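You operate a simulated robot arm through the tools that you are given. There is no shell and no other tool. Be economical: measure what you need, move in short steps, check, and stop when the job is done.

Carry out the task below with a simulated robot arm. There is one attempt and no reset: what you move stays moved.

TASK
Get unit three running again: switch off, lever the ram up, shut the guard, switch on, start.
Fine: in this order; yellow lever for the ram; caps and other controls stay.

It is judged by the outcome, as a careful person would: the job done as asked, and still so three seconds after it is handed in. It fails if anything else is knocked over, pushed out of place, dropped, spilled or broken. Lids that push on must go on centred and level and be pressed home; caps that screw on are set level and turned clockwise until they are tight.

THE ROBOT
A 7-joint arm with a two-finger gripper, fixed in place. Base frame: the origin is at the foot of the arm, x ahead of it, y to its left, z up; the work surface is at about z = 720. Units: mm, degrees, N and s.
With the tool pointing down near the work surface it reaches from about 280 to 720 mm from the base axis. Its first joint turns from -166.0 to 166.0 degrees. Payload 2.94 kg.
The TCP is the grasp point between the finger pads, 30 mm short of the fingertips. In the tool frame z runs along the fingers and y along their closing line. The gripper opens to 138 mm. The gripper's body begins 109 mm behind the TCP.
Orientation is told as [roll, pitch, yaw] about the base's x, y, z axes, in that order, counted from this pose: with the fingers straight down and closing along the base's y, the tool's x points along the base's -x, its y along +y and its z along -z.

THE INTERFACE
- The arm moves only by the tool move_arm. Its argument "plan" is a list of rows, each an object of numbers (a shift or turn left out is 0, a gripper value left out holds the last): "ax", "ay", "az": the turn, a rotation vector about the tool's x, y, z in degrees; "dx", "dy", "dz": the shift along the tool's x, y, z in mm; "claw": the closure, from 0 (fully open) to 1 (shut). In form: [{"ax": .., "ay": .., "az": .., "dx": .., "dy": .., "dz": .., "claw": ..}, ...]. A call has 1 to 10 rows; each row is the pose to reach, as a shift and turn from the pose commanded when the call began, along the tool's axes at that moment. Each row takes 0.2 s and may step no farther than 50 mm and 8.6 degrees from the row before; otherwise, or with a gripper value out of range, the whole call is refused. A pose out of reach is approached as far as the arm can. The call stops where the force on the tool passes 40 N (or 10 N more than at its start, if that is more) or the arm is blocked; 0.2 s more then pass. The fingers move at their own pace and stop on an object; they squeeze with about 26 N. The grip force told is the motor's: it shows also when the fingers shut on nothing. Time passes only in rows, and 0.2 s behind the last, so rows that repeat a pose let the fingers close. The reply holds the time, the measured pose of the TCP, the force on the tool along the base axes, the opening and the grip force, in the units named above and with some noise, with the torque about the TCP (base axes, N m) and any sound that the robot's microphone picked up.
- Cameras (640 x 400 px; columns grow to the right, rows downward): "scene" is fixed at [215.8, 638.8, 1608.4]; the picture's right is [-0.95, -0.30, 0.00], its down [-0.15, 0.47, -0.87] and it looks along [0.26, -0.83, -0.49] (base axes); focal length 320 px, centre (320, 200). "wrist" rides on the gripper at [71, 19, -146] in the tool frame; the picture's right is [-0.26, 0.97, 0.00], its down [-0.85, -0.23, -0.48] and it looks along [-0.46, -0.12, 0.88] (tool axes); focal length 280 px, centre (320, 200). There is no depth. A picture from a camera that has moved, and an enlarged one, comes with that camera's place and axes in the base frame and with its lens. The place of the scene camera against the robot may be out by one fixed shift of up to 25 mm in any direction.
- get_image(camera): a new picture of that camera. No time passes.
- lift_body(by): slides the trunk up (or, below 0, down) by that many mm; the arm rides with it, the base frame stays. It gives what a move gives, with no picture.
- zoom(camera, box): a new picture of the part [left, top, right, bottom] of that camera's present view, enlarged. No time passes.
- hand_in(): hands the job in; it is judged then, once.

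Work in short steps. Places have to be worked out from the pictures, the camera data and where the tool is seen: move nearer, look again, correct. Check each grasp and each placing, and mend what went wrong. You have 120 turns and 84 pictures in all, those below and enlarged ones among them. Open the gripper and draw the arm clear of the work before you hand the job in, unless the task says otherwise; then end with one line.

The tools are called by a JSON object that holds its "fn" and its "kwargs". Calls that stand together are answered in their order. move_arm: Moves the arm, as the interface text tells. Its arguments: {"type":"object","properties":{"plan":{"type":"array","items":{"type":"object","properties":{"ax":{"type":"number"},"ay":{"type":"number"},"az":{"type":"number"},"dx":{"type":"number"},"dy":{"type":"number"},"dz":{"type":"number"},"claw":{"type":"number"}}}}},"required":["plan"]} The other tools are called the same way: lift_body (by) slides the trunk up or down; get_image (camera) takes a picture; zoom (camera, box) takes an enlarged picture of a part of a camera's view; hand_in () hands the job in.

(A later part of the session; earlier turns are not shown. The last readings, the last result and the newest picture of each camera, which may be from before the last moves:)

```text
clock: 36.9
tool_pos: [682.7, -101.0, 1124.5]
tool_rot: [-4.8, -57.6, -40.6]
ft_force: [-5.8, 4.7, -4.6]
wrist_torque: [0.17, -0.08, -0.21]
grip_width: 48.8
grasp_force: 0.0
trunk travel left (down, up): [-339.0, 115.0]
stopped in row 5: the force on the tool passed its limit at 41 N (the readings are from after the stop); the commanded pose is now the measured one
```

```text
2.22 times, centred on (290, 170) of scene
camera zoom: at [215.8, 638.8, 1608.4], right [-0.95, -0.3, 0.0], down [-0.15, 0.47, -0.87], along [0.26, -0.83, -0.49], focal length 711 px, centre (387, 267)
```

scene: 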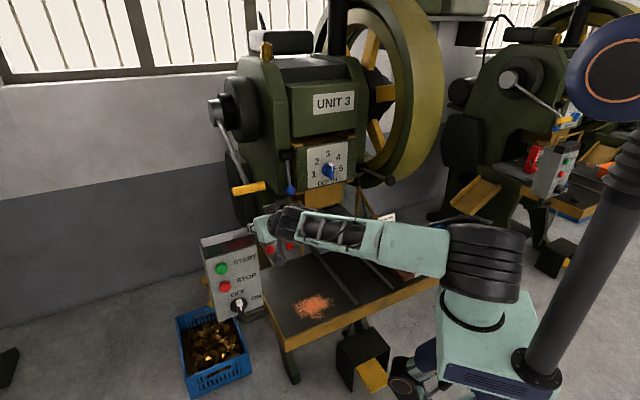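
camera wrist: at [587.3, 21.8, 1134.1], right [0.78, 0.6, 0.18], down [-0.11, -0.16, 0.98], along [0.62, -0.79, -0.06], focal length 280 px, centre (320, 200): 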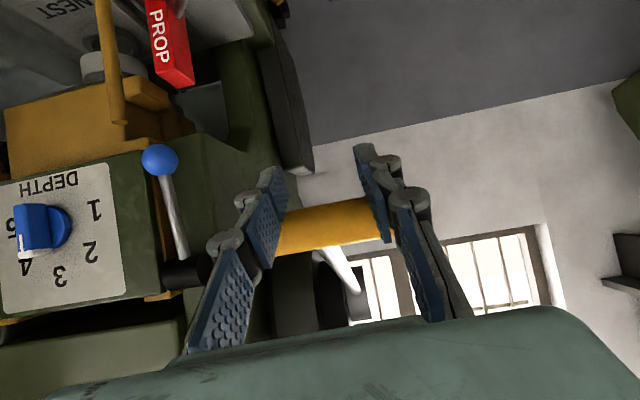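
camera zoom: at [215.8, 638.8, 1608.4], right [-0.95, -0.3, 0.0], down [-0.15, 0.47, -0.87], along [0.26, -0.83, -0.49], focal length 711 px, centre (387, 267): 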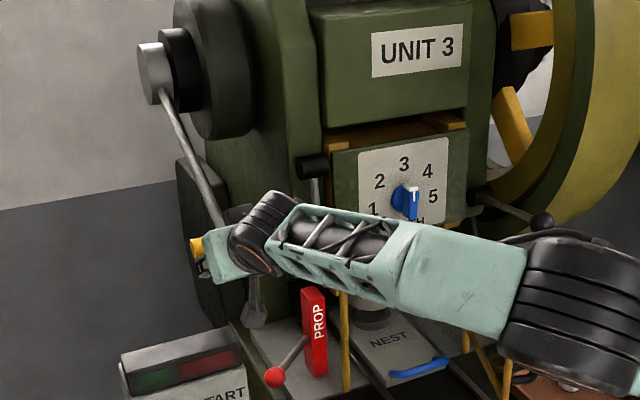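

The bar is blocked upward at ~40 N: the lever does not move that way. I'll test the other way, gently, from above: back off, rise, and go above the bar.

{"fn": "move_arm", "kwargs": {"plan": [{"dx": 16, "dz": -25.3}, {"dx": 32, "dz": -50.6}, {"dx": -4, "dz": -73}, {"dx": -39.6, "dz": -96.2}, {"dx": -57, "dz": -69}, {"dx": -74, "dz": -42}, {"dx": -90.5, "dz": -16}, {"dx": -90.5, "dz": -16}]}}

{"fn": "get_image", "kwargs": {"camera": "wrist"}}

{"fn": "zoom", "kwargs": {"camera": "scene", "box": [200, 80, 380, 260]}}

```text
clock: 38.7
tool_pos: [710.4, -123.5, 1210.7]
tool_rot: [-4.8, -57.8, -40.6]
ft_force: [-0.2, -0.7, -0.2]
wrist_torque: [0.01, 0.0, 0.01]
grip_width: 49.6
grasp_force: 0.0
trunk travel left (down, up): [-339.0, 115.0]
```

```text
43 pictures are left
camera wrist: at [610.6, 4.5, 1226.9], right [0.78, 0.59, 0.18], down [-0.1, -0.17, 0.98], along [0.61, -0.79, -0.07], focal length 280 px, centre (320, 200)
```

wrist: 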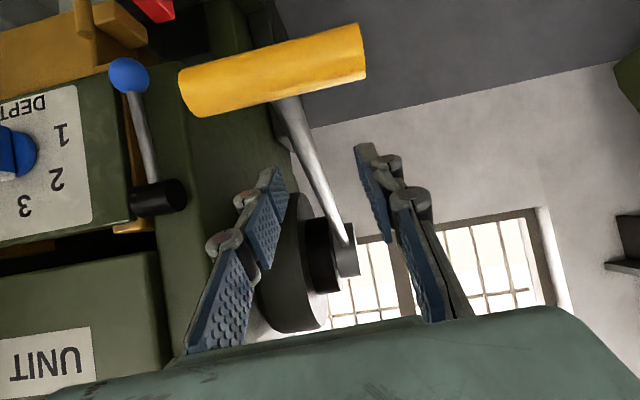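

```text
2.22 times, centred on (290, 170) of scene
camera zoom: at [215.8, 638.8, 1608.4], right [-0.95, -0.3, 0.0], down [-0.15, 0.47, -0.87], along [0.26, -0.83, -0.49], focal length 711 px, centre (387, 267)
```

zoom: 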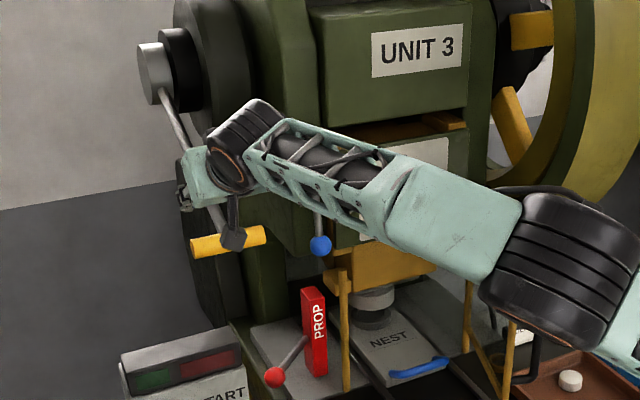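

The handle hasn't moved. TCP is above it with fingers astride the shaft; I lower to contact and press along the downward arc gently.

{"fn": "move_arm", "kwargs": {"plan": [{"dx": 8.4, "dz": 5.4}, {"dx": 17, "dz": 10.7}, {"dx": 25.3, "dz": 16}, {"dx": 28, "dz": 20}, {"dx": 31, "dz": 24}, {"dx": 34, "dz": 28}, {"dx": 37, "dz": 32}, {"dx": 40, "dz": 36}, {"dx": 43, "dz": 40}, {"dx": 43, "dz": 40}]}}

{"fn": "get_image", "kwargs": {"camera": "wrist"}}

```text
clock: 40.9
tool_pos: [717.1, -133.2, 1152.2]
tool_rot: [-4.7, -58.0, -40.7]
ft_force: [5.9, -2.8, 8.9]
wrist_torque: [0.28, -0.24, -0.22]
grip_width: 50.4
grasp_force: 0.8
trunk travel left (down, up): [-339.0, 115.0]
```

```text
41 pictures are left
camera wrist: at [616.3, -5.6, 1170.0], right [0.78, 0.59, 0.18], down [-0.1, -0.17, 0.98], along [0.61, -0.79, -0.07], focal length 280 px, centre (320, 200)
```

wrist: 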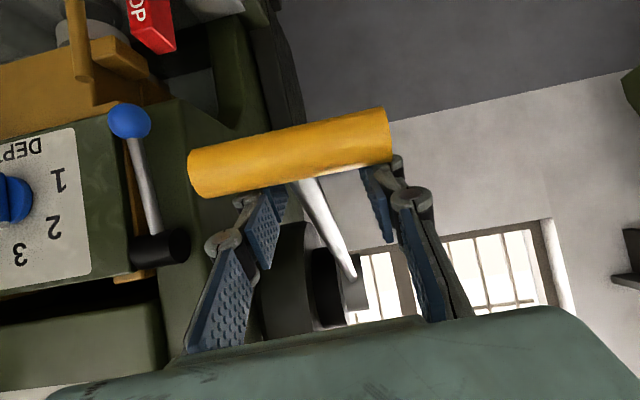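

Light contact (11 N). I keep pressing down in small steps.

{"fn": "move_arm", "kwargs": {"plan": [{"dx": 3, "dz": 3.5}, {"dx": 6, "dz": 7}, {"dx": 9, "dz": 10.5}, {"dx": 12, "dz": 14}, {"dx": 15, "dz": 17.5}, {"dx": 18, "dz": 21}, {"dx": 18, "dz": 21}]}}

{"fn": "get_image", "kwargs": {"camera": "wrist"}}

```text
clock: 42.5
tool_pos: [722.9, -142.6, 1128.8]
tool_rot: [-4.6, -58.3, -40.6]
ft_force: [21.9, -12.6, 19.5]
wrist_torque: [0.49, -0.52, -0.85]
grip_width: 52.8
grasp_force: 2.5
trunk travel left (down, up): [-339.0, 115.0]
```

```text
40 pictures are left
camera wrist: at [622.6, -14.3, 1144.3], right [0.78, 0.6, 0.18], down [-0.1, -0.16, 0.98], along [0.61, -0.79, -0.06], focal length 280 px, centre (320, 200)
```

wrist: 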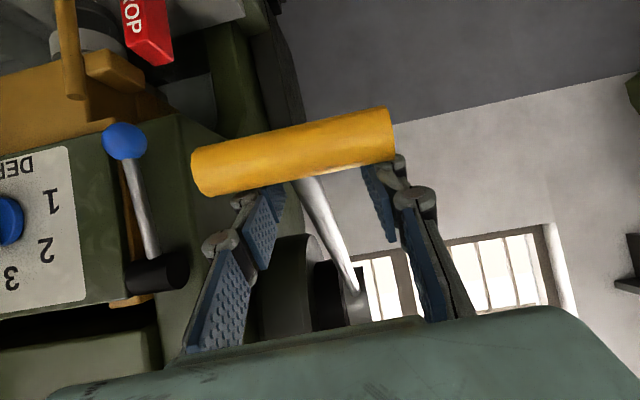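

The handle now moves down with the fingers. I check whether the ram rises.

{"fn": "zoom", "kwargs": {"camera": "scene", "box": [270, 120, 400, 260]}}

{"fn": "zoom", "kwargs": {"camera": "scene", "box": [200, 80, 380, 260]}}

```text
2.86 times, centred on (335, 190) of scene
camera zoom: at [215.8, 638.8, 1608.4], right [-0.95, -0.3, 0.0], down [-0.15, 0.47, -0.87], along [0.26, -0.83, -0.49], focal length 914 px, centre (277, 229)
```

zoom: 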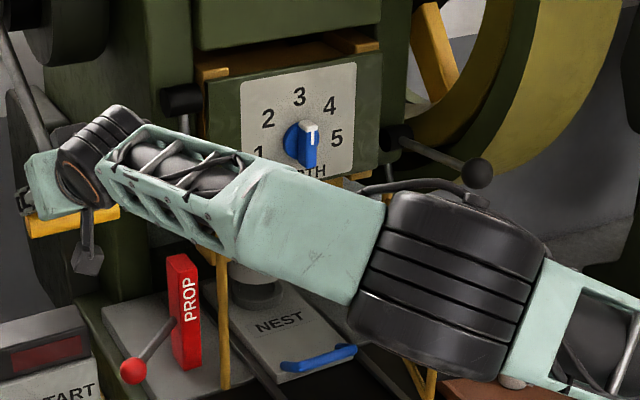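

```text
2.22 times, centred on (290, 170) of scene
camera zoom: at [215.8, 638.8, 1608.4], right [-0.95, -0.3, 0.0], down [-0.15, 0.47, -0.87], along [0.26, -0.83, -0.49], focal length 711 px, centre (387, 267)
```

zoom: 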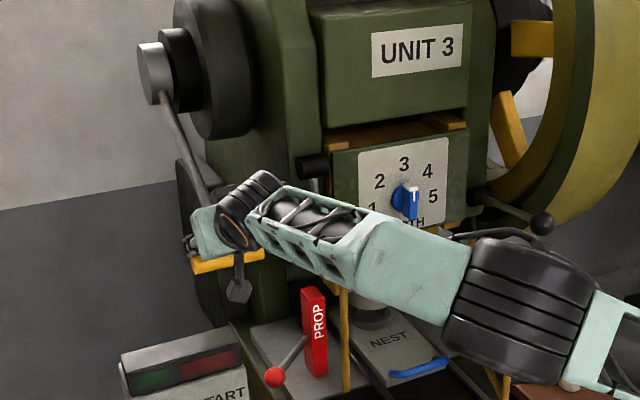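

Handle dropped ~23 mm; the ram is hidden behind the arm. The force shows the arc goes more inward; I continue with more inward motion.

{"fn": "move_arm", "kwargs": {"plan": [{"dx": 1, "dz": 4}, {"dx": 2.4, "dz": 8}, {"dx": 3.8, "dz": 12}, {"dx": 5.3, "dz": 15.6}, {"dx": 6.7, "dz": 19.3}, {"dx": 8.1, "dz": 23}, {"dx": 9.6, "dz": 26.7}, {"dx": 11, "dz": 30.4}, {"dx": 12.4, "dz": 34}, {"dx": 12.4, "dz": 34}]}}

{"fn": "get_image", "kwargs": {"camera": "wrist"}}

```text
clock: 44.7
tool_pos: [734.7, -156.8, 1099.6]
tool_rot: [-4.9, -57.9, -40.5]
ft_force: [2.2, -0.4, 9.9]
wrist_torque: [0.32, -0.16, -0.09]
grip_width: 50.5
grasp_force: 0.5
trunk travel left (down, up): [-339.0, 115.0]
```

```text
37 pictures are left
camera wrist: at [635.2, -28.7, 1115.2], right [0.78, 0.59, 0.18], down [-0.1, -0.17, 0.98], along [0.61, -0.79, -0.07], focal length 280 px, centre (320, 200)
```

wrist: 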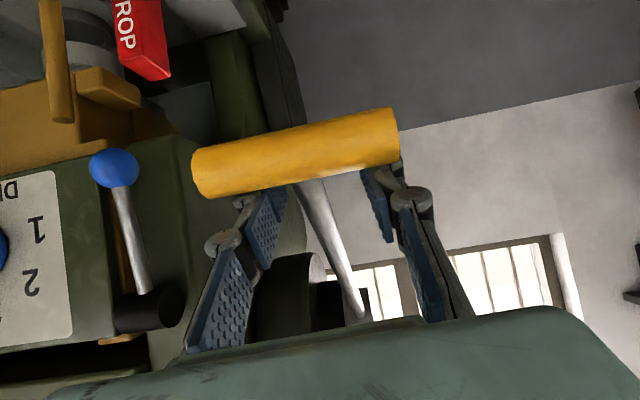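

Moving easily (10 N). I continue along the arc.

{"fn": "move_arm", "kwargs": {"plan": [{"dx": 1.6, "dz": 4.7}, {"dx": 3.2, "dz": 9.5}, {"dx": 4.7, "dz": 14.3}, {"dx": 6.2, "dz": 19}, {"dx": 7.6, "dz": 24}, {"dx": 9, "dz": 29}, {"dx": 10.2, "dz": 34}, {"dx": 11.4, "dz": 39}, {"dx": 12.4, "dz": 44}, {"dx": 12.4, "dz": 44}]}}

{"fn": "get_image", "kwargs": {"camera": "wrist"}}

{"fn": "zoom", "kwargs": {"camera": "scene", "box": [200, 80, 380, 260]}}

```text
clock: 46.9
tool_pos: [756.3, -179.1, 1066.7]
tool_rot: [-4.8, -57.9, -40.7]
ft_force: [2.5, -2.2, 14.3]
wrist_torque: [0.64, -0.01, -0.09]
grip_width: 49.9
grasp_force: 0.0
trunk travel left (down, up): [-339.0, 115.0]
```

```text
36 pictures are left
camera wrist: at [655.9, -51.1, 1081.8], right [0.78, 0.59, 0.18], down [-0.1, -0.17, 0.98], along [0.61, -0.79, -0.07], focal length 280 px, centre (320, 200)
```

wrist: 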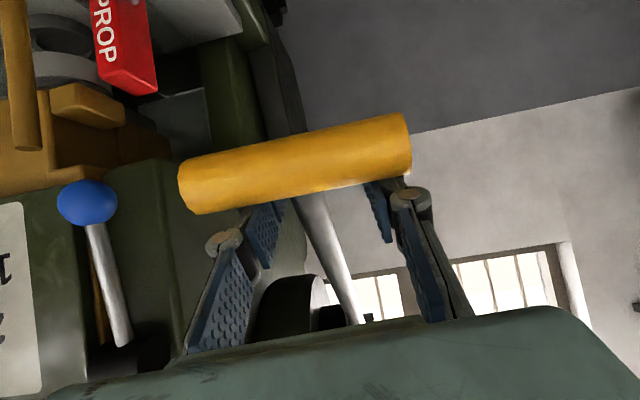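

```text
2.22 times, centred on (290, 170) of scene
camera zoom: at [215.8, 638.8, 1608.4], right [-0.95, -0.3, 0.0], down [-0.15, 0.47, -0.87], along [0.26, -0.83, -0.49], focal length 711 px, centre (387, 267)
```

zoom: 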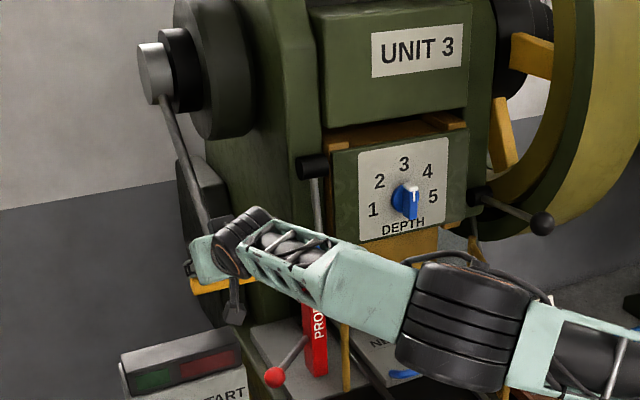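

The flywheel spokes are turning, so the lever works in this direction. I continue, a little more downward.

{"fn": "move_arm", "kwargs": {"plan": [{"dx": 2, "dz": 4.5}, {"dx": 4, "dz": 9.1}, {"dx": 6, "dz": 13.6}, {"dx": 8, "dz": 18.2}, {"dx": 10, "dz": 22.7}, {"dx": 12, "dz": 27.3}, {"dx": 14, "dz": 31.8}, {"dx": 16, "dz": 36.4}, {"dx": 18.2, "dz": 41}, {"dx": 18.2, "dz": 41}]}}

{"fn": "get_image", "kwargs": {"camera": "wrist"}}

```text
clock: 49.1
tool_pos: [772.3, -199.2, 1033.3]
tool_rot: [-4.7, -58.5, -40.7]
ft_force: [11.5, -3.2, 25.6]
wrist_torque: [1.04, -0.06, -0.55]
grip_width: 53.3
grasp_force: 2.5
trunk travel left (down, up): [-339.0, 115.0]
```

```text
34 pictures are left
camera wrist: at [672.9, -70.9, 1047.6], right [0.78, 0.6, 0.18], down [-0.11, -0.16, 0.98], along [0.61, -0.79, -0.06], focal length 280 px, centre (320, 200)
```

wrist: 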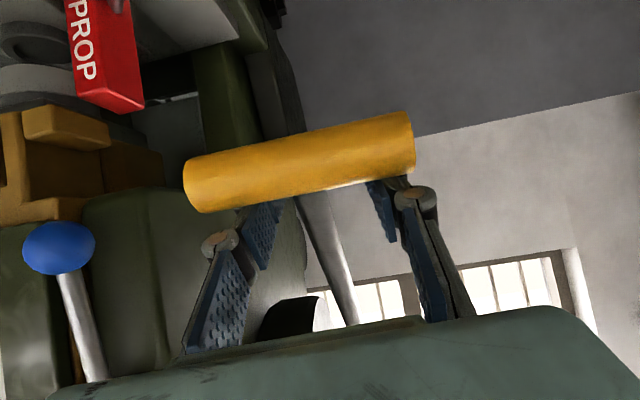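

The gripper/camera is now near the top of the control box, so I shouldn't go lower in this posture. I back off (up and out) and see where the lever and ram now stand.

{"fn": "move_arm", "kwargs": {"plan": [{"dx": -17, "dz": -10.6}, {"dx": -34, "dz": -21}, {"dx": -34, "dz": -60}, {"dx": -34, "dz": -105}, {"dx": -34, "dz": -150}, {"dx": -34, "dz": -150}]}}

{"fn": "get_image", "kwargs": {"camera": "wrist"}}

{"fn": "zoom", "kwargs": {"camera": "scene", "box": [200, 80, 380, 260]}}

```text
clock: 49.9
tool_pos: [757.5, -184.3, 1100.7]
tool_rot: [-3.7, -59.6, -41.8]
ft_force: [8.3, -6.3, 12.2]
wrist_torque: [1.01, 0.45, -0.53]
grip_width: 49.7
grasp_force: 0.1
trunk travel left (down, up): [-339.0, 115.0]
stopped in row 4: the force on the tool passed its limit at 66 N (the readings are from after the stop); the commanded pose is now the measured one
```

```text
33 pictures are left
camera wrist: at [658.1, -55.2, 1112.1], right [0.78, 0.59, 0.19], down [-0.13, -0.15, 0.98], along [0.61, -0.79, -0.04], focal length 280 px, centre (320, 200)
```

wrist: 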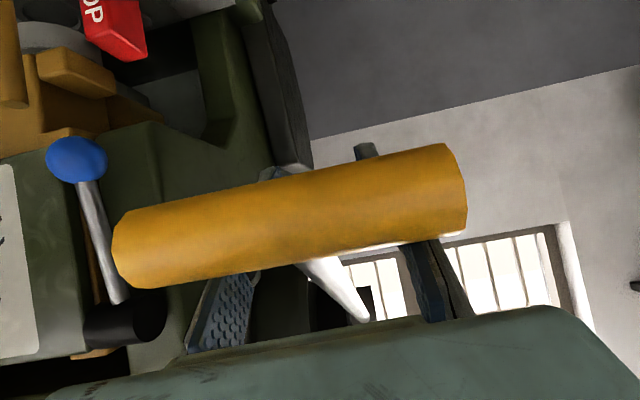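

```text
2.22 times, centred on (290, 170) of scene
camera zoom: at [215.8, 638.8, 1608.4], right [-0.95, -0.3, 0.0], down [-0.15, 0.47, -0.87], along [0.26, -0.83, -0.49], focal length 711 px, centre (387, 267)
```

zoom: 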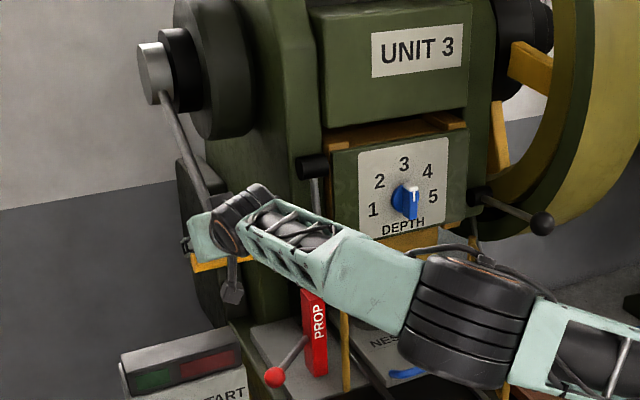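

The lever sprang back up with the fingers, but the flywheel spokes stayed advanced: it is a ratchet lever, to be pumped. I free the fingers by going straight up, then out, and inspect.

{"fn": "move_arm", "kwargs": {"plan": [{"dx": -11, "dz": -6}, {"dx": -22, "dz": -12.5}, {"dx": -34, "dz": -20}, {"dx": -48, "dz": -28}, {"dx": -60, "dz": -35}, {"dx": -45, "dz": -62}, {"dx": -30, "dz": -88}, {"dx": -30, "dz": -88}]}}

{"fn": "get_image", "kwargs": {"camera": "wrist"}}

{"fn": "zoom", "kwargs": {"camera": "scene", "box": [200, 80, 380, 260]}}

```text
clock: 51.7
tool_pos: [715.9, -136.9, 1166.0]
tool_rot: [-4.1, -59.1, -41.4]
ft_force: [0.4, 0.0, -0.6]
wrist_torque: [0.03, 0.01, 0.0]
grip_width: 49.7
grasp_force: 0.0
trunk travel left (down, up): [-339.0, 115.0]
```

```text
31 pictures are left
camera wrist: at [616.7, -8.3, 1180.1], right [0.78, 0.59, 0.19], down [-0.12, -0.15, 0.98], along [0.61, -0.79, -0.05], focal length 280 px, centre (320, 200)
```

wrist: 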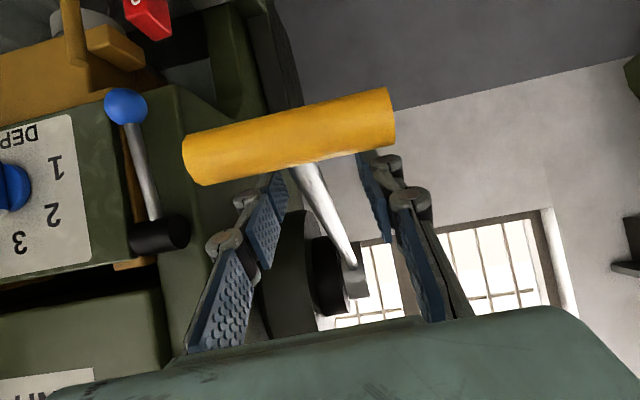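

```text
2.22 times, centred on (290, 170) of scene
camera zoom: at [215.8, 638.8, 1608.4], right [-0.95, -0.3, 0.0], down [-0.15, 0.47, -0.87], along [0.26, -0.83, -0.49], focal length 711 px, centre (387, 267)
```

zoom: 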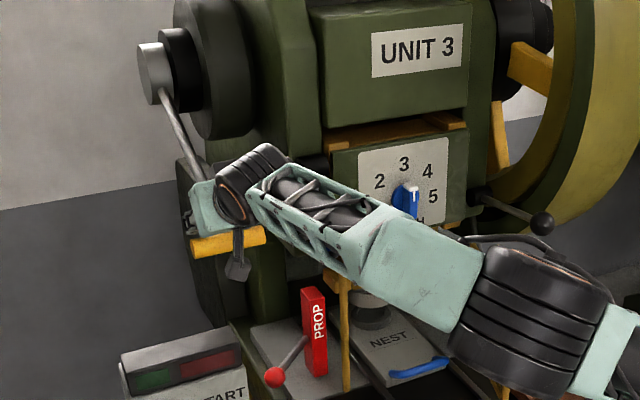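

Ratchet confirmed: the lever returned while the flywheel stayed. Now stroke two: push down along the arc.

{"fn": "move_arm", "kwargs": {"plan": [{"dx": 9.4, "dz": 11.5}, {"dx": 18.4, "dz": 23.8}, {"dx": 26.8, "dz": 37}, {"dx": 34.7, "dz": 51}, {"dx": 42.1, "dz": 65.9}, {"dx": 49.5, "dz": 80.8}, {"dx": 55.5, "dz": 96.1}, {"dx": 60.7, "dz": 110.8}, {"dx": 66, "dz": 123.3}, {"dx": 70.5, "dz": 135.3}]}}

```text
clock: 53.9
tool_pos: [769.3, -197.8, 1040.9]
tool_rot: [-3.9, -59.6, -41.7]
ft_force: [4.2, -2.0, 18.6]
wrist_torque: [0.8, 0.06, -0.19]
grip_width: 50.4
grasp_force: 0.8
trunk travel left (down, up): [-339.0, 115.0]
```

Smooth, 19 N. Now return along the same path.

{"fn": "move_arm", "kwargs": {"plan": [{"dx": -4.5, "dz": -12}, {"dx": -9.8, "dz": -24.5}, {"dx": -15, "dz": -39.2}, {"dx": -21, "dz": -54.5}, {"dx": -28.4, "dz": -69.4}, {"dx": -35.8, "dz": -84.3}, {"dx": -43.7, "dz": -98.3}, {"dx": -52.1, "dz": -111.5}, {"dx": -61.1, "dz": -123.8}, {"dx": -70.5, "dz": -135.3}]}}

{"fn": "zoom", "kwargs": {"camera": "scene", "box": [200, 80, 380, 260]}}

```text
clock: 56.1
tool_pos: [716.4, -136.0, 1164.7]
tool_rot: [-4.3, -58.9, -41.3]
ft_force: [-0.1, -0.7, -0.6]
wrist_torque: [0.02, 0.01, 0.02]
grip_width: 49.7
grasp_force: 0.1
trunk travel left (down, up): [-339.0, 115.0]
```

```text
2.22 times, centred on (290, 170) of scene
camera zoom: at [215.8, 638.8, 1608.4], right [-0.95, -0.3, 0.0], down [-0.15, 0.47, -0.87], along [0.26, -0.83, -0.49], focal length 711 px, centre (387, 267)
```

zoom: 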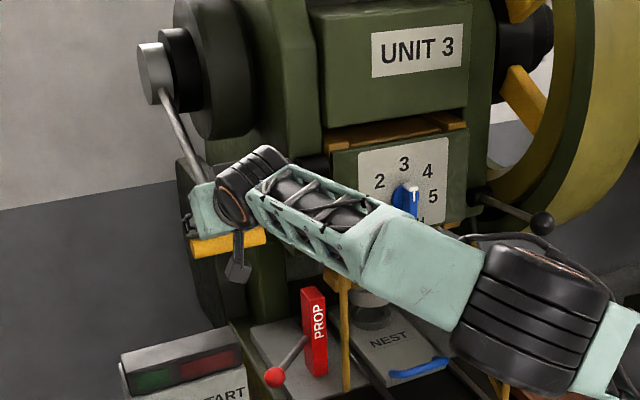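

Flywheel advanced ~25° more. Stroke three.

{"fn": "move_arm", "kwargs": {"plan": [{"dx": 9.4, "dz": 11.5}, {"dx": 18.4, "dz": 23.8}, {"dx": 26.8, "dz": 37}, {"dx": 34.7, "dz": 51}, {"dx": 42.1, "dz": 65.9}, {"dx": 49.5, "dz": 80.8}, {"dx": 55.5, "dz": 96.1}, {"dx": 60.7, "dz": 110.8}, {"dx": 66, "dz": 123.3}, {"dx": 70.5, "dz": 135.3}]}}

{"fn": "move_arm", "kwargs": {"plan": [{"dx": -4.5, "dz": -12}, {"dx": -9.8, "dz": -24.5}, {"dx": -15, "dz": -39.2}, {"dx": -21, "dz": -54.5}, {"dx": -28.4, "dz": -69.4}, {"dx": -35.8, "dz": -84.3}, {"dx": -43.7, "dz": -98.3}, {"dx": -52.1, "dz": -111.5}, {"dx": -61.1, "dz": -123.8}, {"dx": -70.5, "dz": -135.3}]}}

{"fn": "get_image", "kwargs": {"camera": "scene"}}

```text
clock: 58.3
tool_pos: [769.2, -198.2, 1040.0]
tool_rot: [-4.0, -59.6, -41.5]
ft_force: [5.2, -1.0, 19.2]
wrist_torque: [0.84, 0.08, -0.29]
grip_width: 51.3
grasp_force: 1.7
trunk travel left (down, up): [-339.0, 115.0]
```

```text
clock: 60.5
tool_pos: [716.4, -135.1, 1165.2]
tool_rot: [-4.4, -59.0, -41.2]
ft_force: [0.2, 0.3, 0.5]
wrist_torque: [0.03, -0.03, 0.04]
grip_width: 49.4
grasp_force: 0.1
trunk travel left (down, up): [-339.0, 115.0]
```

```text
28 pictures are left
```

scene: 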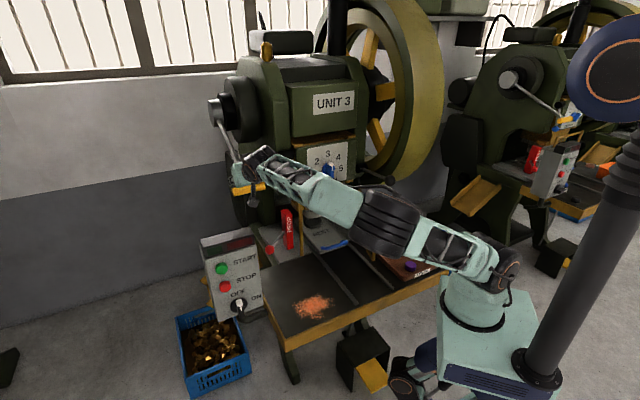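

I compare the ram in the wrist view against the earlier picture from this same pose.

{"fn": "get_image", "kwargs": {"camera": "wrist"}}

```text
27 pictures are left
camera wrist: at [615.9, -6.3, 1178.1], right [0.78, 0.59, 0.19], down [-0.12, -0.16, 0.98], along [0.61, -0.79, -0.05], focal length 280 px, centre (320, 200)
```

wrist: 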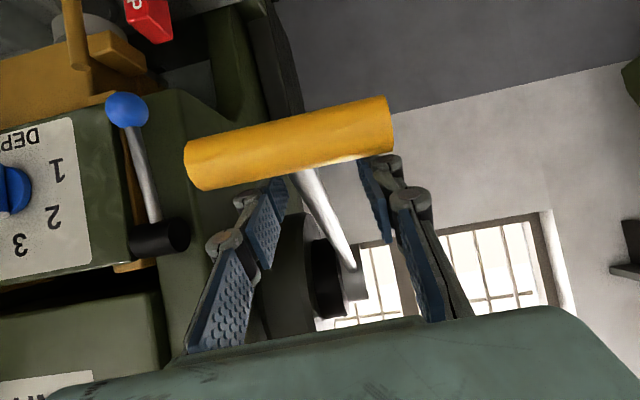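

{"fn": "zoom", "kwargs": {"camera": "scene", "box": [280, 170, 400, 260]}}

```text
4.44 times, centred on (340, 215) of scene
camera zoom: at [215.8, 638.8, 1608.4], right [-0.95, -0.3, 0.0], down [-0.15, 0.47, -0.87], along [0.26, -0.83, -0.49], focal length 1422 px, centre (231, 133)
```

zoom: 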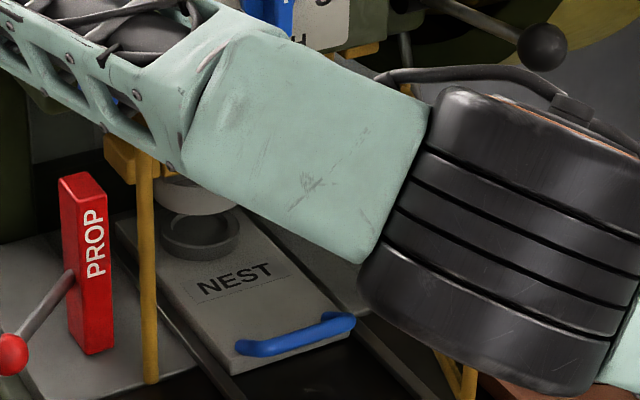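

The punch has lifted out of the nest ring: the ram is rising. Strokes four and five.

{"fn": "move_arm", "kwargs": {"plan": [{"dx": 9.4, "dz": 11.5}, {"dx": 18.4, "dz": 23.8}, {"dx": 26.8, "dz": 37}, {"dx": 34.7, "dz": 51}, {"dx": 42.1, "dz": 65.9}, {"dx": 49.5, "dz": 80.8}, {"dx": 55.5, "dz": 96.1}, {"dx": 60.7, "dz": 110.8}, {"dx": 66, "dz": 123.3}, {"dx": 70.5, "dz": 135.3}]}}

{"fn": "move_arm", "kwargs": {"plan": [{"dx": -4.5, "dz": -12}, {"dx": -9.8, "dz": -24.5}, {"dx": -15, "dz": -39.2}, {"dx": -21, "dz": -54.5}, {"dx": -28.4, "dz": -69.4}, {"dx": -35.8, "dz": -84.3}, {"dx": -43.7, "dz": -98.3}, {"dx": -52.1, "dz": -111.5}, {"dx": -61.1, "dz": -123.8}, {"dx": -70.5, "dz": -135.3}]}}

{"fn": "zoom", "kwargs": {"camera": "scene", "box": [280, 110, 420, 250]}}

```text
clock: 62.7
tool_pos: [769.0, -199.2, 1040.9]
tool_rot: [-3.9, -59.4, -41.6]
ft_force: [4.6, -3.1, 18.2]
wrist_torque: [0.81, 0.08, -0.17]
grip_width: 50.3
grasp_force: 0.4
trunk travel left (down, up): [-339.0, 115.0]
```

```text
clock: 64.9
tool_pos: [716.1, -135.2, 1165.7]
tool_rot: [-4.3, -58.8, -41.2]
ft_force: [-0.5, -0.4, 0.6]
wrist_torque: [0.01, 0.03, -0.01]
grip_width: 49.7
grasp_force: 0.0
trunk travel left (down, up): [-339.0, 115.0]
```

```text
2.86 times, centred on (350, 180) of scene
camera zoom: at [215.8, 638.8, 1608.4], right [-0.95, -0.3, 0.0], down [-0.15, 0.47, -0.87], along [0.26, -0.83, -0.49], focal length 914 px, centre (234, 257)
```

zoom: 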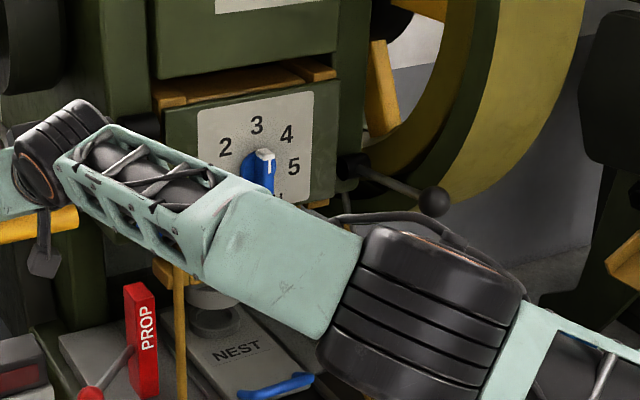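

Stroke five and six, then look again.

{"fn": "move_arm", "kwargs": {"plan": [{"dx": 9.4, "dz": 11.5}, {"dx": 18.4, "dz": 23.8}, {"dx": 26.8, "dz": 37}, {"dx": 34.7, "dz": 51}, {"dx": 42.1, "dz": 65.9}, {"dx": 49.5, "dz": 80.8}, {"dx": 55.5, "dz": 96.1}, {"dx": 60.7, "dz": 110.8}, {"dx": 66, "dz": 123.3}, {"dx": 70.5, "dz": 135.3}]}}

{"fn": "move_arm", "kwargs": {"plan": [{"dx": -4.5, "dz": -12}, {"dx": -9.8, "dz": -24.5}, {"dx": -15, "dz": -39.2}, {"dx": -21, "dz": -54.5}, {"dx": -28.4, "dz": -69.4}, {"dx": -35.8, "dz": -84.3}, {"dx": -43.7, "dz": -98.3}, {"dx": -52.1, "dz": -111.5}, {"dx": -61.1, "dz": -123.8}, {"dx": -70.5, "dz": -135.3}]}}

{"fn": "zoom", "kwargs": {"camera": "scene", "box": [280, 110, 420, 250]}}

```text
clock: 67.1
tool_pos: [770.8, -198.4, 1040.8]
tool_rot: [-4.0, -59.4, -41.6]
ft_force: [4.1, -1.0, 17.3]
wrist_torque: [0.77, 0.05, -0.2]
grip_width: 51.1
grasp_force: 0.7
trunk travel left (down, up): [-339.0, 115.0]
```

```text
clock: 69.3
tool_pos: [716.3, -134.4, 1163.7]
tool_rot: [-4.4, -58.9, -41.3]
ft_force: [-0.1, 0.1, 0.1]
wrist_torque: [0.01, 0.03, 0.01]
grip_width: 49.8
grasp_force: 0.0
trunk travel left (down, up): [-339.0, 115.0]
```

```text
2.86 times, centred on (350, 180) of scene
camera zoom: at [215.8, 638.8, 1608.4], right [-0.95, -0.3, 0.0], down [-0.15, 0.47, -0.87], along [0.26, -0.83, -0.49], focal length 914 px, centre (234, 257)
```

zoom: 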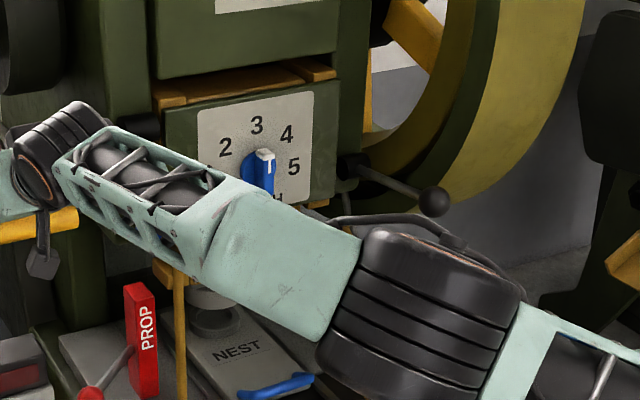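

I lift the trunk 110 mm to unblock the view of the ram.

{"fn": "lift_body", "kwargs": {"by": 110}}

{"fn": "zoom", "kwargs": {"camera": "scene", "box": [260, 120, 400, 260]}}

```text
clock: 70.8
tool_pos: [717.5, -136.6, 1277.8]
tool_rot: [-4.0, -59.2, -41.5]
ft_force: [0.2, 0.2, 0.6]
wrist_torque: [0.01, -0.01, 0.01]
grip_width: 49.5
grasp_force: 0.0
trunk travel left (down, up): [-449.0, 5.0]
```

```text
2.86 times, centred on (330, 190) of scene
camera zoom: at [215.8, 638.8, 1608.4], right [-0.95, -0.3, 0.0], down [-0.15, 0.47, -0.87], along [0.26, -0.83, -0.49], focal length 914 px, centre (291, 229)
```

zoom: 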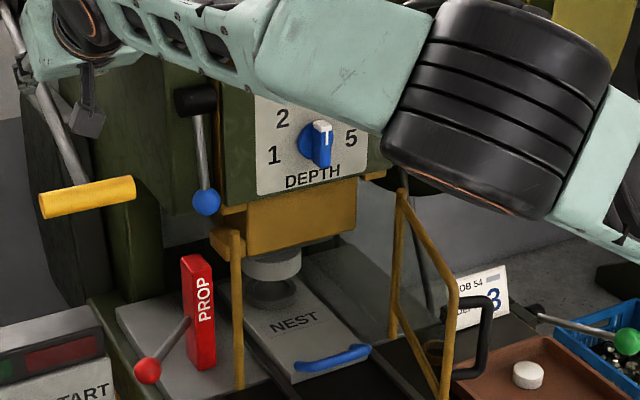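

{"fn": "zoom", "kwargs": {"camera": "scene", "box": [280, 170, 460, 290]}}

```text
3.33 times, centred on (370, 230) of scene
camera zoom: at [215.8, 638.8, 1608.4], right [-0.95, -0.3, 0.0], down [-0.15, 0.47, -0.87], along [0.26, -0.83, -0.49], focal length 1067 px, centre (153, 100)
```

zoom: 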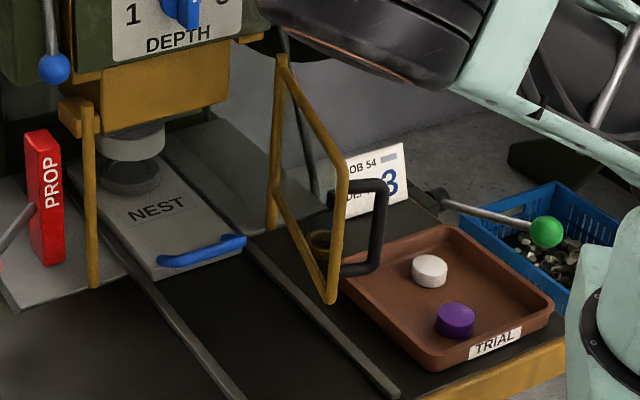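

The ram has risen roughly 9 mm after five strokes. I go back down and pump three more strokes.

{"fn": "lift_body", "kwargs": {"by": -110}}

{"fn": "move_arm", "kwargs": {"plan": [{"dx": 9.4, "dz": 11.5}, {"dx": 18.4, "dz": 23.8}, {"dx": 26.8, "dz": 37}, {"dx": 34.7, "dz": 51}, {"dx": 42.1, "dz": 65.9}, {"dx": 49.5, "dz": 80.8}, {"dx": 55.5, "dz": 96.1}, {"dx": 60.7, "dz": 110.8}, {"dx": 66, "dz": 123.3}, {"dx": 70.5, "dz": 135.3}]}}

{"fn": "move_arm", "kwargs": {"plan": [{"dx": -4.5, "dz": -12}, {"dx": -9.8, "dz": -24.5}, {"dx": -15, "dz": -39.2}, {"dx": -21, "dz": -54.5}, {"dx": -28.4, "dz": -69.4}, {"dx": -35.8, "dz": -84.3}, {"dx": -43.7, "dz": -98.3}, {"dx": -52.1, "dz": -111.5}, {"dx": -61.1, "dz": -123.8}, {"dx": -70.5, "dz": -135.3}]}}

{"fn": "move_arm", "kwargs": {"plan": [{"dx": 9.4, "dz": 11.5}, {"dx": 18.4, "dz": 23.8}, {"dx": 26.8, "dz": 37}, {"dx": 34.7, "dz": 51}, {"dx": 42.1, "dz": 65.9}, {"dx": 49.5, "dz": 80.8}, {"dx": 55.5, "dz": 96.1}, {"dx": 60.7, "dz": 110.8}, {"dx": 66, "dz": 123.3}, {"dx": 70.5, "dz": 135.3}]}}

{"fn": "move_arm", "kwargs": {"plan": [{"dx": -4.5, "dz": -12}, {"dx": -9.8, "dz": -24.5}, {"dx": -15, "dz": -39.2}, {"dx": -21, "dz": -54.5}, {"dx": -28.4, "dz": -69.4}, {"dx": -35.8, "dz": -84.3}, {"dx": -43.7, "dz": -98.3}, {"dx": -52.1, "dz": -111.5}, {"dx": -61.1, "dz": -123.8}, {"dx": -70.5, "dz": -135.3}]}}

{"fn": "zoom", "kwargs": {"camera": "scene", "box": [280, 110, 420, 250]}}

```text
clock: 72.2
tool_pos: [716.9, -137.7, 1167.4]
tool_rot: [-4.2, -59.2, -41.5]
ft_force: [0.1, -0.2, 1.3]
wrist_torque: [0.01, -0.03, -0.04]
grip_width: 49.8
grasp_force: 0.0
trunk travel left (down, up): [-339.0, 115.0]
```

```text
clock: 74.4
tool_pos: [769.0, -197.2, 1039.7]
tool_rot: [-4.0, -59.4, -41.5]
ft_force: [5.8, -0.8, 18.5]
wrist_torque: [0.78, 0.05, -0.22]
grip_width: 51.5
grasp_force: 1.5
trunk travel left (down, up): [-339.0, 115.0]
```

```text
clock: 76.6
tool_pos: [715.6, -134.5, 1164.6]
tool_rot: [-4.3, -58.8, -41.2]
ft_force: [-0.7, -0.1, -0.4]
wrist_torque: [0.02, 0.01, 0.03]
grip_width: 49.8
grasp_force: 0.0
trunk travel left (down, up): [-339.0, 115.0]
```

```text
clock: 78.8
tool_pos: [769.6, -197.4, 1040.2]
tool_rot: [-3.9, -59.5, -41.6]
ft_force: [5.6, -2.0, 19.1]
wrist_torque: [0.77, 0.04, -0.27]
grip_width: 51.2
grasp_force: 1.3
trunk travel left (down, up): [-339.0, 115.0]
```

```text
clock: 81.0
tool_pos: [715.7, -133.2, 1164.5]
tool_rot: [-4.4, -58.9, -41.2]
ft_force: [-0.2, 1.2, 0.3]
wrist_torque: [0.01, 0.0, -0.01]
grip_width: 49.9
grasp_force: 0.0
trunk travel left (down, up): [-339.0, 115.0]
```

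```text
2.86 times, centred on (350, 180) of scene
camera zoom: at [215.8, 638.8, 1608.4], right [-0.95, -0.3, 0.0], down [-0.15, 0.47, -0.87], along [0.26, -0.83, -0.49], focal length 914 px, centre (234, 257)
```

zoom: 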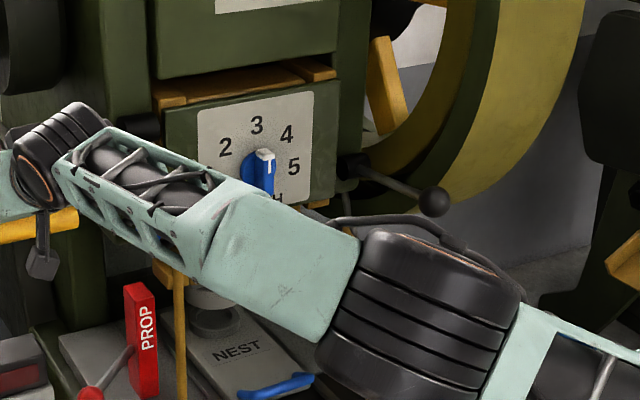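

Each stroke turns the flywheel ~20°. I raise the trunk to measure the ram closely.

{"fn": "lift_body", "kwargs": {"by": 110}}

{"fn": "zoom", "kwargs": {"camera": "scene", "box": [280, 170, 460, 290]}}

```text
clock: 82.4
tool_pos: [714.5, -136.4, 1276.5]
tool_rot: [-4.1, -59.2, -41.6]
ft_force: [-0.6, 0.2, 0.1]
wrist_torque: [0.02, 0.01, -0.01]
grip_width: 49.6
grasp_force: 0.0
trunk travel left (down, up): [-449.0, 5.0]
```

```text
3.33 times, centred on (370, 230) of scene
camera zoom: at [215.8, 638.8, 1608.4], right [-0.95, -0.3, 0.0], down [-0.15, 0.47, -0.87], along [0.26, -0.83, -0.49], focal length 1067 px, centre (153, 100)
```

zoom: 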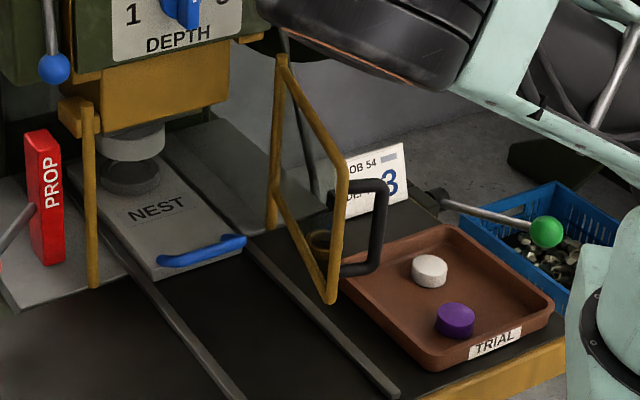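

The ram is now ~9–10 mm above the start and rising slower. I take a tight zoom for exact comparison, pump one stroke, and compare.

{"fn": "zoom", "kwargs": {"camera": "scene", "box": [295, 185, 359, 225]}}

{"fn": "lift_body", "kwargs": {"by": -110}}

{"fn": "move_arm", "kwargs": {"plan": [{"dx": 9.4, "dz": 11.5}, {"dx": 18.4, "dz": 23.8}, {"dx": 26.8, "dz": 37}, {"dx": 34.7, "dz": 51}, {"dx": 42.1, "dz": 65.9}, {"dx": 49.5, "dz": 80.8}, {"dx": 55.5, "dz": 96.1}, {"dx": 60.7, "dz": 110.8}, {"dx": 66, "dz": 123.3}, {"dx": 70.5, "dz": 135.3}]}}

{"fn": "move_arm", "kwargs": {"plan": [{"dx": -4.5, "dz": -12}, {"dx": -9.8, "dz": -24.5}, {"dx": -15, "dz": -39.2}, {"dx": -21, "dz": -54.5}, {"dx": -28.4, "dz": -69.4}, {"dx": -35.8, "dz": -84.3}, {"dx": -43.7, "dz": -98.3}, {"dx": -52.1, "dz": -111.5}, {"dx": -61.1, "dz": -123.8}, {"dx": -70.5, "dz": -135.3}]}}

{"fn": "lift_body", "kwargs": {"by": 110}}

{"fn": "zoom", "kwargs": {"camera": "scene", "box": [295, 185, 359, 225]}}

```text
10.00 times, centred on (327, 205) of scene
camera zoom: at [215.8, 638.8, 1608.4], right [-0.95, -0.3, 0.0], down [-0.15, 0.47, -0.87], along [0.26, -0.83, -0.49], focal length 3200 px, centre (250, 150)
```

zoom: 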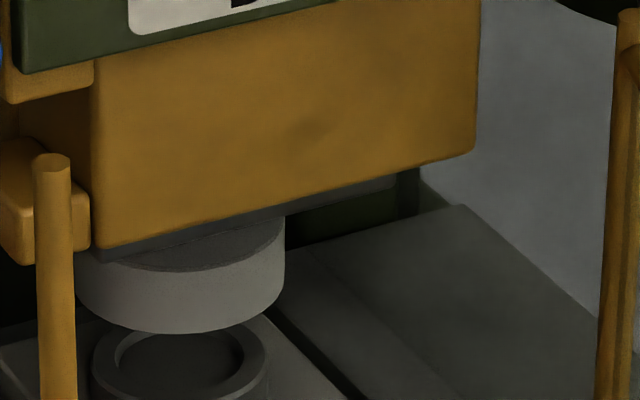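

```text
clock: 83.8
tool_pos: [716.1, -136.2, 1165.7]
tool_rot: [-4.1, -59.2, -41.5]
ft_force: [0.3, 0.2, -1.3]
wrist_torque: [0.03, -0.02, 0.03]
grip_width: 49.7
grasp_force: 0.2
trunk travel left (down, up): [-339.0, 115.0]
```

```text
clock: 86.0
tool_pos: [770.2, -196.8, 1041.3]
tool_rot: [-3.9, -59.5, -41.6]
ft_force: [4.3, -1.2, 18.6]
wrist_torque: [0.8, 0.01, -0.19]
grip_width: 50.9
grasp_force: 1.4
trunk travel left (down, up): [-339.0, 115.0]
```

```text
clock: 88.2
tool_pos: [717.4, -133.8, 1164.1]
tool_rot: [-4.3, -58.9, -41.1]
ft_force: [-0.1, -0.3, 1.1]
wrist_torque: [0.03, 0.01, 0.01]
grip_width: 49.9
grasp_force: 0.0
trunk travel left (down, up): [-339.0, 115.0]
```

```text
clock: 89.6
tool_pos: [716.2, -136.4, 1276.7]
tool_rot: [-4.1, -59.2, -41.5]
ft_force: [-1.0, 0.5, 0.4]
wrist_torque: [-0.01, 0.01, 0.0]
grip_width: 49.9
grasp_force: 0.0
trunk travel left (down, up): [-449.0, 5.0]
```

```text
10.00 times, centred on (327, 205) of scene
camera zoom: at [215.8, 638.8, 1608.4], right [-0.95, -0.3, 0.0], down [-0.15, 0.47, -0.87], along [0.26, -0.83, -0.49], focal length 3200 px, centre (250, 150)
```

zoom: 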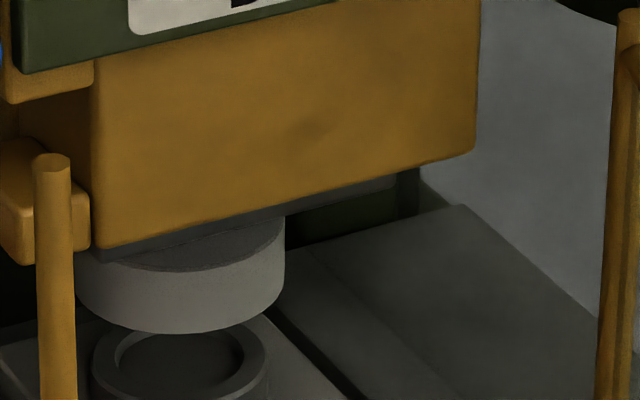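

No change over the last stroke, so the ram is at the top of its travel. Next the guard: hinge at (n,s)≈(-675,-80), handle bar at (-444,-57), z≈878; it swings shut toward +s. I retract from the lever and turn the tool down.

{"fn": "move_arm", "kwargs": {"plan": [{"dx": 25, "dz": -43}, {"dx": 51, "dz": -86}, {"dx": 77, "dz": -129}, {"dx": 102, "dz": -172, "claw": 1}, {"dx": 102, "dz": -172, "ay": 8}, {"dx": 102, "dz": -172, "ay": 16}, {"dx": 102, "dz": -172, "ay": 24}, {"dx": 102, "dz": -172, "ay": 32}, {"dx": 102, "dz": -172, "ay": 40}, {"dx": 102, "dz": -172, "ay": 48}]}}

```text
refused: row 2 steps farther than a row can; nothing moved
```

{"fn": "move_arm", "kwargs": {"plan": [{"dx": 24, "dz": -41}, {"dx": 48, "dz": -82}, {"dx": 72, "dz": -123}, {"dx": 96, "dz": -164, "claw": 1}, {"dx": 96, "dz": -164, "ay": 8}, {"dx": 96, "dz": -164, "ay": 16}, {"dx": 96, "dz": -164, "ay": 24}, {"dx": 96, "dz": -164, "ay": 32}, {"dx": 96, "dz": -164, "ay": 40}, {"dx": 96, "dz": -164, "ay": 48}]}}

```text
clock: 91.8
tool_pos: [582.4, -2.6, 1277.9]
tool_rot: [-2.1, -11.0, -44.6]
ft_force: [0.3, -0.6, -0.6]
wrist_torque: [0.01, 0.04, -0.01]
grip_width: 0.0
grasp_force: 26.1
trunk travel left (down, up): [-449.0, 5.0]
```

Now slide 450 mm toward the guard side at this height while levelling the tool.

{"fn": "move_arm", "kwargs": {"plan": [{"dy": -45, "ay": 4}, {"dy": -90, "ay": 8}, {"dy": -135, "ay": 11}, {"dy": -180, "ay": 11}, {"dy": -225, "ay": 11}, {"dy": -270, "ay": 11}, {"dy": -315, "ay": 11}, {"dy": -360, "ay": 11}, {"dy": -405, "ay": 11}, {"dy": -450, "ay": 11}]}}

{"fn": "get_image", "kwargs": {"camera": "wrist"}}

```text
clock: 94.0
tool_pos: [263.5, -320.9, 1295.0]
tool_rot: [-2.2, -0.3, -45.0]
ft_force: [0.1, 1.3, -0.3]
wrist_torque: [0.0, -0.01, -0.01]
grip_width: 0.0
grasp_force: 25.6
trunk travel left (down, up): [-449.0, 5.0]
```

```text
17 pictures are left
camera wrist: at [230.0, -252.7, 1439.6], right [0.87, 0.5, -0.03], down [0.45, -0.75, 0.49], along [0.22, -0.44, -0.87], focal length 280 px, centre (320, 200)
```

wrist: 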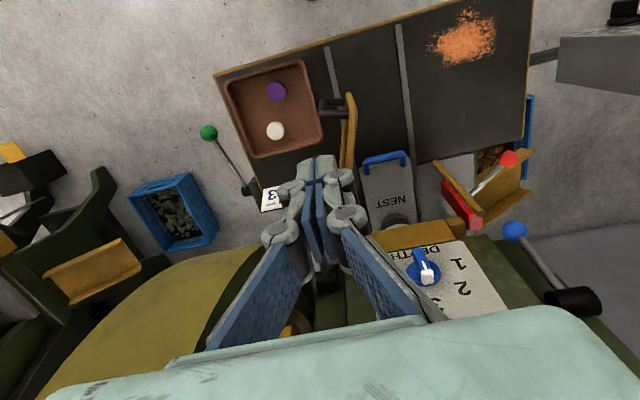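

The guard and its black handle are clear: handle at (n,s)≈(-440,-62), as estimated. I shift to its outer side (s≈-105) and lower the trunk 200 mm.

{"fn": "move_arm", "kwargs": {"plan": [{"dx": -15, "dy": -30}, {"dx": -30, "dy": -61}, {"dx": -30, "dy": -61}]}}

{"fn": "lift_body", "kwargs": {"by": -200}}

{"fn": "move_arm", "kwargs": {"plan": [{"dz": 30}, {"dz": 60}, {"dz": 90}, {"dz": 120}, {"dz": 120}]}}

{"fn": "get_image", "kwargs": {"camera": "wrist"}}

```text
clock: 94.8
tool_pos: [244.9, -335.8, 1330.0]
tool_rot: [-2.5, -1.6, -44.1]
ft_force: [1.8, -0.3, -0.6]
wrist_torque: [-0.06, 0.19, -0.02]
grip_width: 0.0
grasp_force: 26.5
out of reach, approached as far as the arm can: row 1, 2
trunk travel left (down, up): [-449.0, 5.0]
```

```text
clock: 97.0
tool_pos: [241.0, -335.5, 1130.7]
tool_rot: [-2.4, -1.9, -44.3]
ft_force: [0.5, -1.0, -0.2]
wrist_torque: [0.0, -0.02, -0.01]
grip_width: 0.1
grasp_force: 25.4
trunk travel left (down, up): [-249.0, 205.0]
```

```text
clock: 98.2
tool_pos: [240.6, -342.4, 1010.8]
tool_rot: [-2.4, -1.9, -44.1]
ft_force: [0.7, 0.9, 0.4]
wrist_torque: [0.03, 0.01, 0.0]
grip_width: 0.0
grasp_force: 26.2
trunk travel left (down, up): [-249.0, 205.0]
```

```text
16 pictures are left
camera wrist: at [204.7, -270.6, 1153.1], right [0.86, 0.51, -0.03], down [0.45, -0.73, 0.51], along [0.24, -0.45, -0.86], focal length 280 px, centre (320, 200)
```

wrist: 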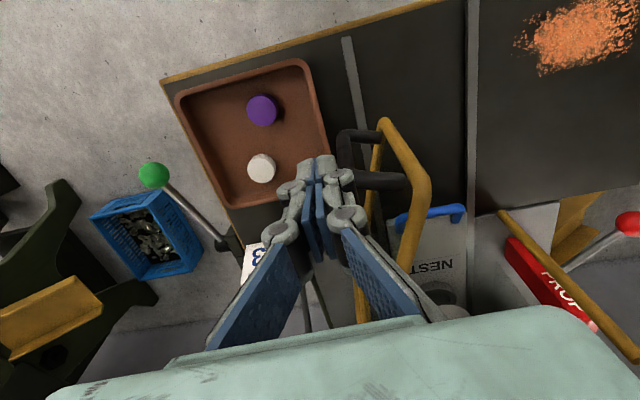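

Handle bar confirmed at (n,s)≈(-447,-63). I move to s≈-102, n≈-447 and descend so the closed fingertips sit beside the handle (TCP z≈893).

{"fn": "move_arm", "kwargs": {"plan": [{"dy": -24}, {"dx": -36, "dy": -25}, {"dx": -36, "dy": -25, "dz": 30}, {"dx": -36, "dy": -25, "dz": 60}, {"dx": -36, "dy": -25, "dz": 90}, {"dx": -36, "dy": -25, "dz": 117}, {"dx": -36, "dy": -25, "dz": 117}]}}

{"fn": "get_image", "kwargs": {"camera": "wrist"}}

```text
clock: 99.8
tool_pos: [247.4, -392.2, 896.1]
tool_rot: [-2.3, -1.9, -44.3]
ft_force: [0.7, 0.2, 0.7]
wrist_torque: [-0.02, 0.01, -0.01]
grip_width: 0.1
grasp_force: 26.5
out of reach, approached as far as the arm can: row 1
trunk travel left (down, up): [-249.0, 205.0]
```

```text
15 pictures are left
camera wrist: at [211.4, -320.5, 1038.7], right [0.86, 0.51, -0.03], down [0.45, -0.73, 0.51], along [0.24, -0.45, -0.86], focal length 280 px, centre (320, 200)
```

wrist: 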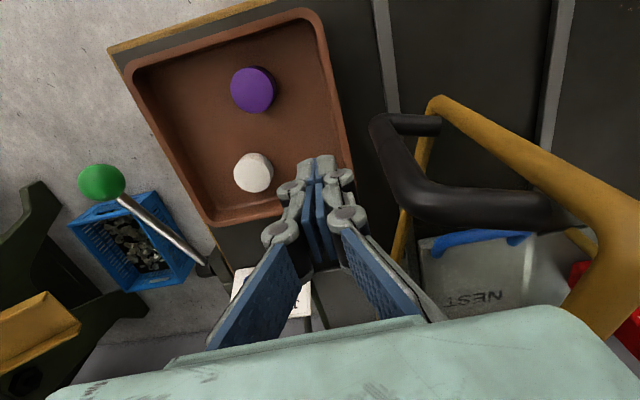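

Fingers are beside the handle. I now push the gate along its arc, first half.

{"fn": "move_arm", "kwargs": {"plan": [{"dx": 5, "dy": 22}, {"dx": 6, "dy": 41}, {"dx": 6, "dy": 59}, {"dx": 4, "dy": 74}, {"dx": 1.5, "dy": 88}, {"dx": -3, "dy": 102}, {"dx": -8, "dy": 116}, {"dx": -14, "dy": 130}, {"dx": -21, "dy": 144}, {"dx": -21, "dy": 144}]}}

{"fn": "get_image", "kwargs": {"camera": "wrist"}}

```text
clock: 102.0
tool_pos: [364.0, -302.0, 891.7]
tool_rot: [-2.4, -1.7, -44.2]
ft_force: [-0.4, -0.9, 0.2]
wrist_torque: [-0.01, 0.03, 0.01]
grip_width: 0.2
grasp_force: 26.0
trunk travel left (down, up): [-249.0, 205.0]
```

```text
14 pictures are left
camera wrist: at [328.0, -231.3, 1033.7], right [0.86, 0.51, -0.03], down [0.45, -0.73, 0.51], along [0.24, -0.45, -0.86], focal length 280 px, centre (320, 200)
```

wrist: 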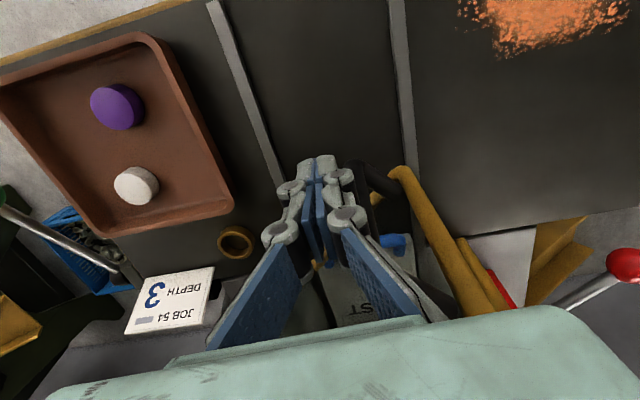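

The gate follows. Second half of the swing.

{"fn": "move_arm", "kwargs": {"plan": [{"dx": -8, "dy": 12}, {"dx": -17.5, "dy": 23.5}, {"dx": -27, "dy": 35}, {"dx": -37.5, "dy": 46.6}, {"dx": -48, "dy": 57}, {"dx": -60, "dy": 67}, {"dx": -72, "dy": 76}, {"dx": -85.5, "dy": 84}, {"dx": -98, "dy": 91}, {"dx": -110.5, "dy": 97}]}}

{"fn": "get_image", "kwargs": {"camera": "wrist"}}

```text
clock: 104.2
tool_pos: [511.3, -309.6, 890.1]
tool_rot: [-2.3, -1.9, -44.2]
ft_force: [0.8, 0.3, 0.2]
wrist_torque: [0.01, 0.04, 0.03]
grip_width: 0.0
grasp_force: 26.0
trunk travel left (down, up): [-249.0, 205.0]
```

```text
13 pictures are left
camera wrist: at [475.1, -238.6, 1032.4], right [0.86, 0.51, -0.03], down [0.45, -0.73, 0.51], along [0.24, -0.45, -0.86], focal length 280 px, centre (320, 200)
```

wrist: 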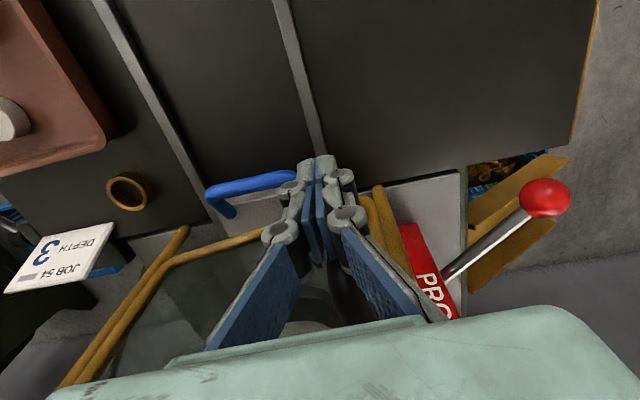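

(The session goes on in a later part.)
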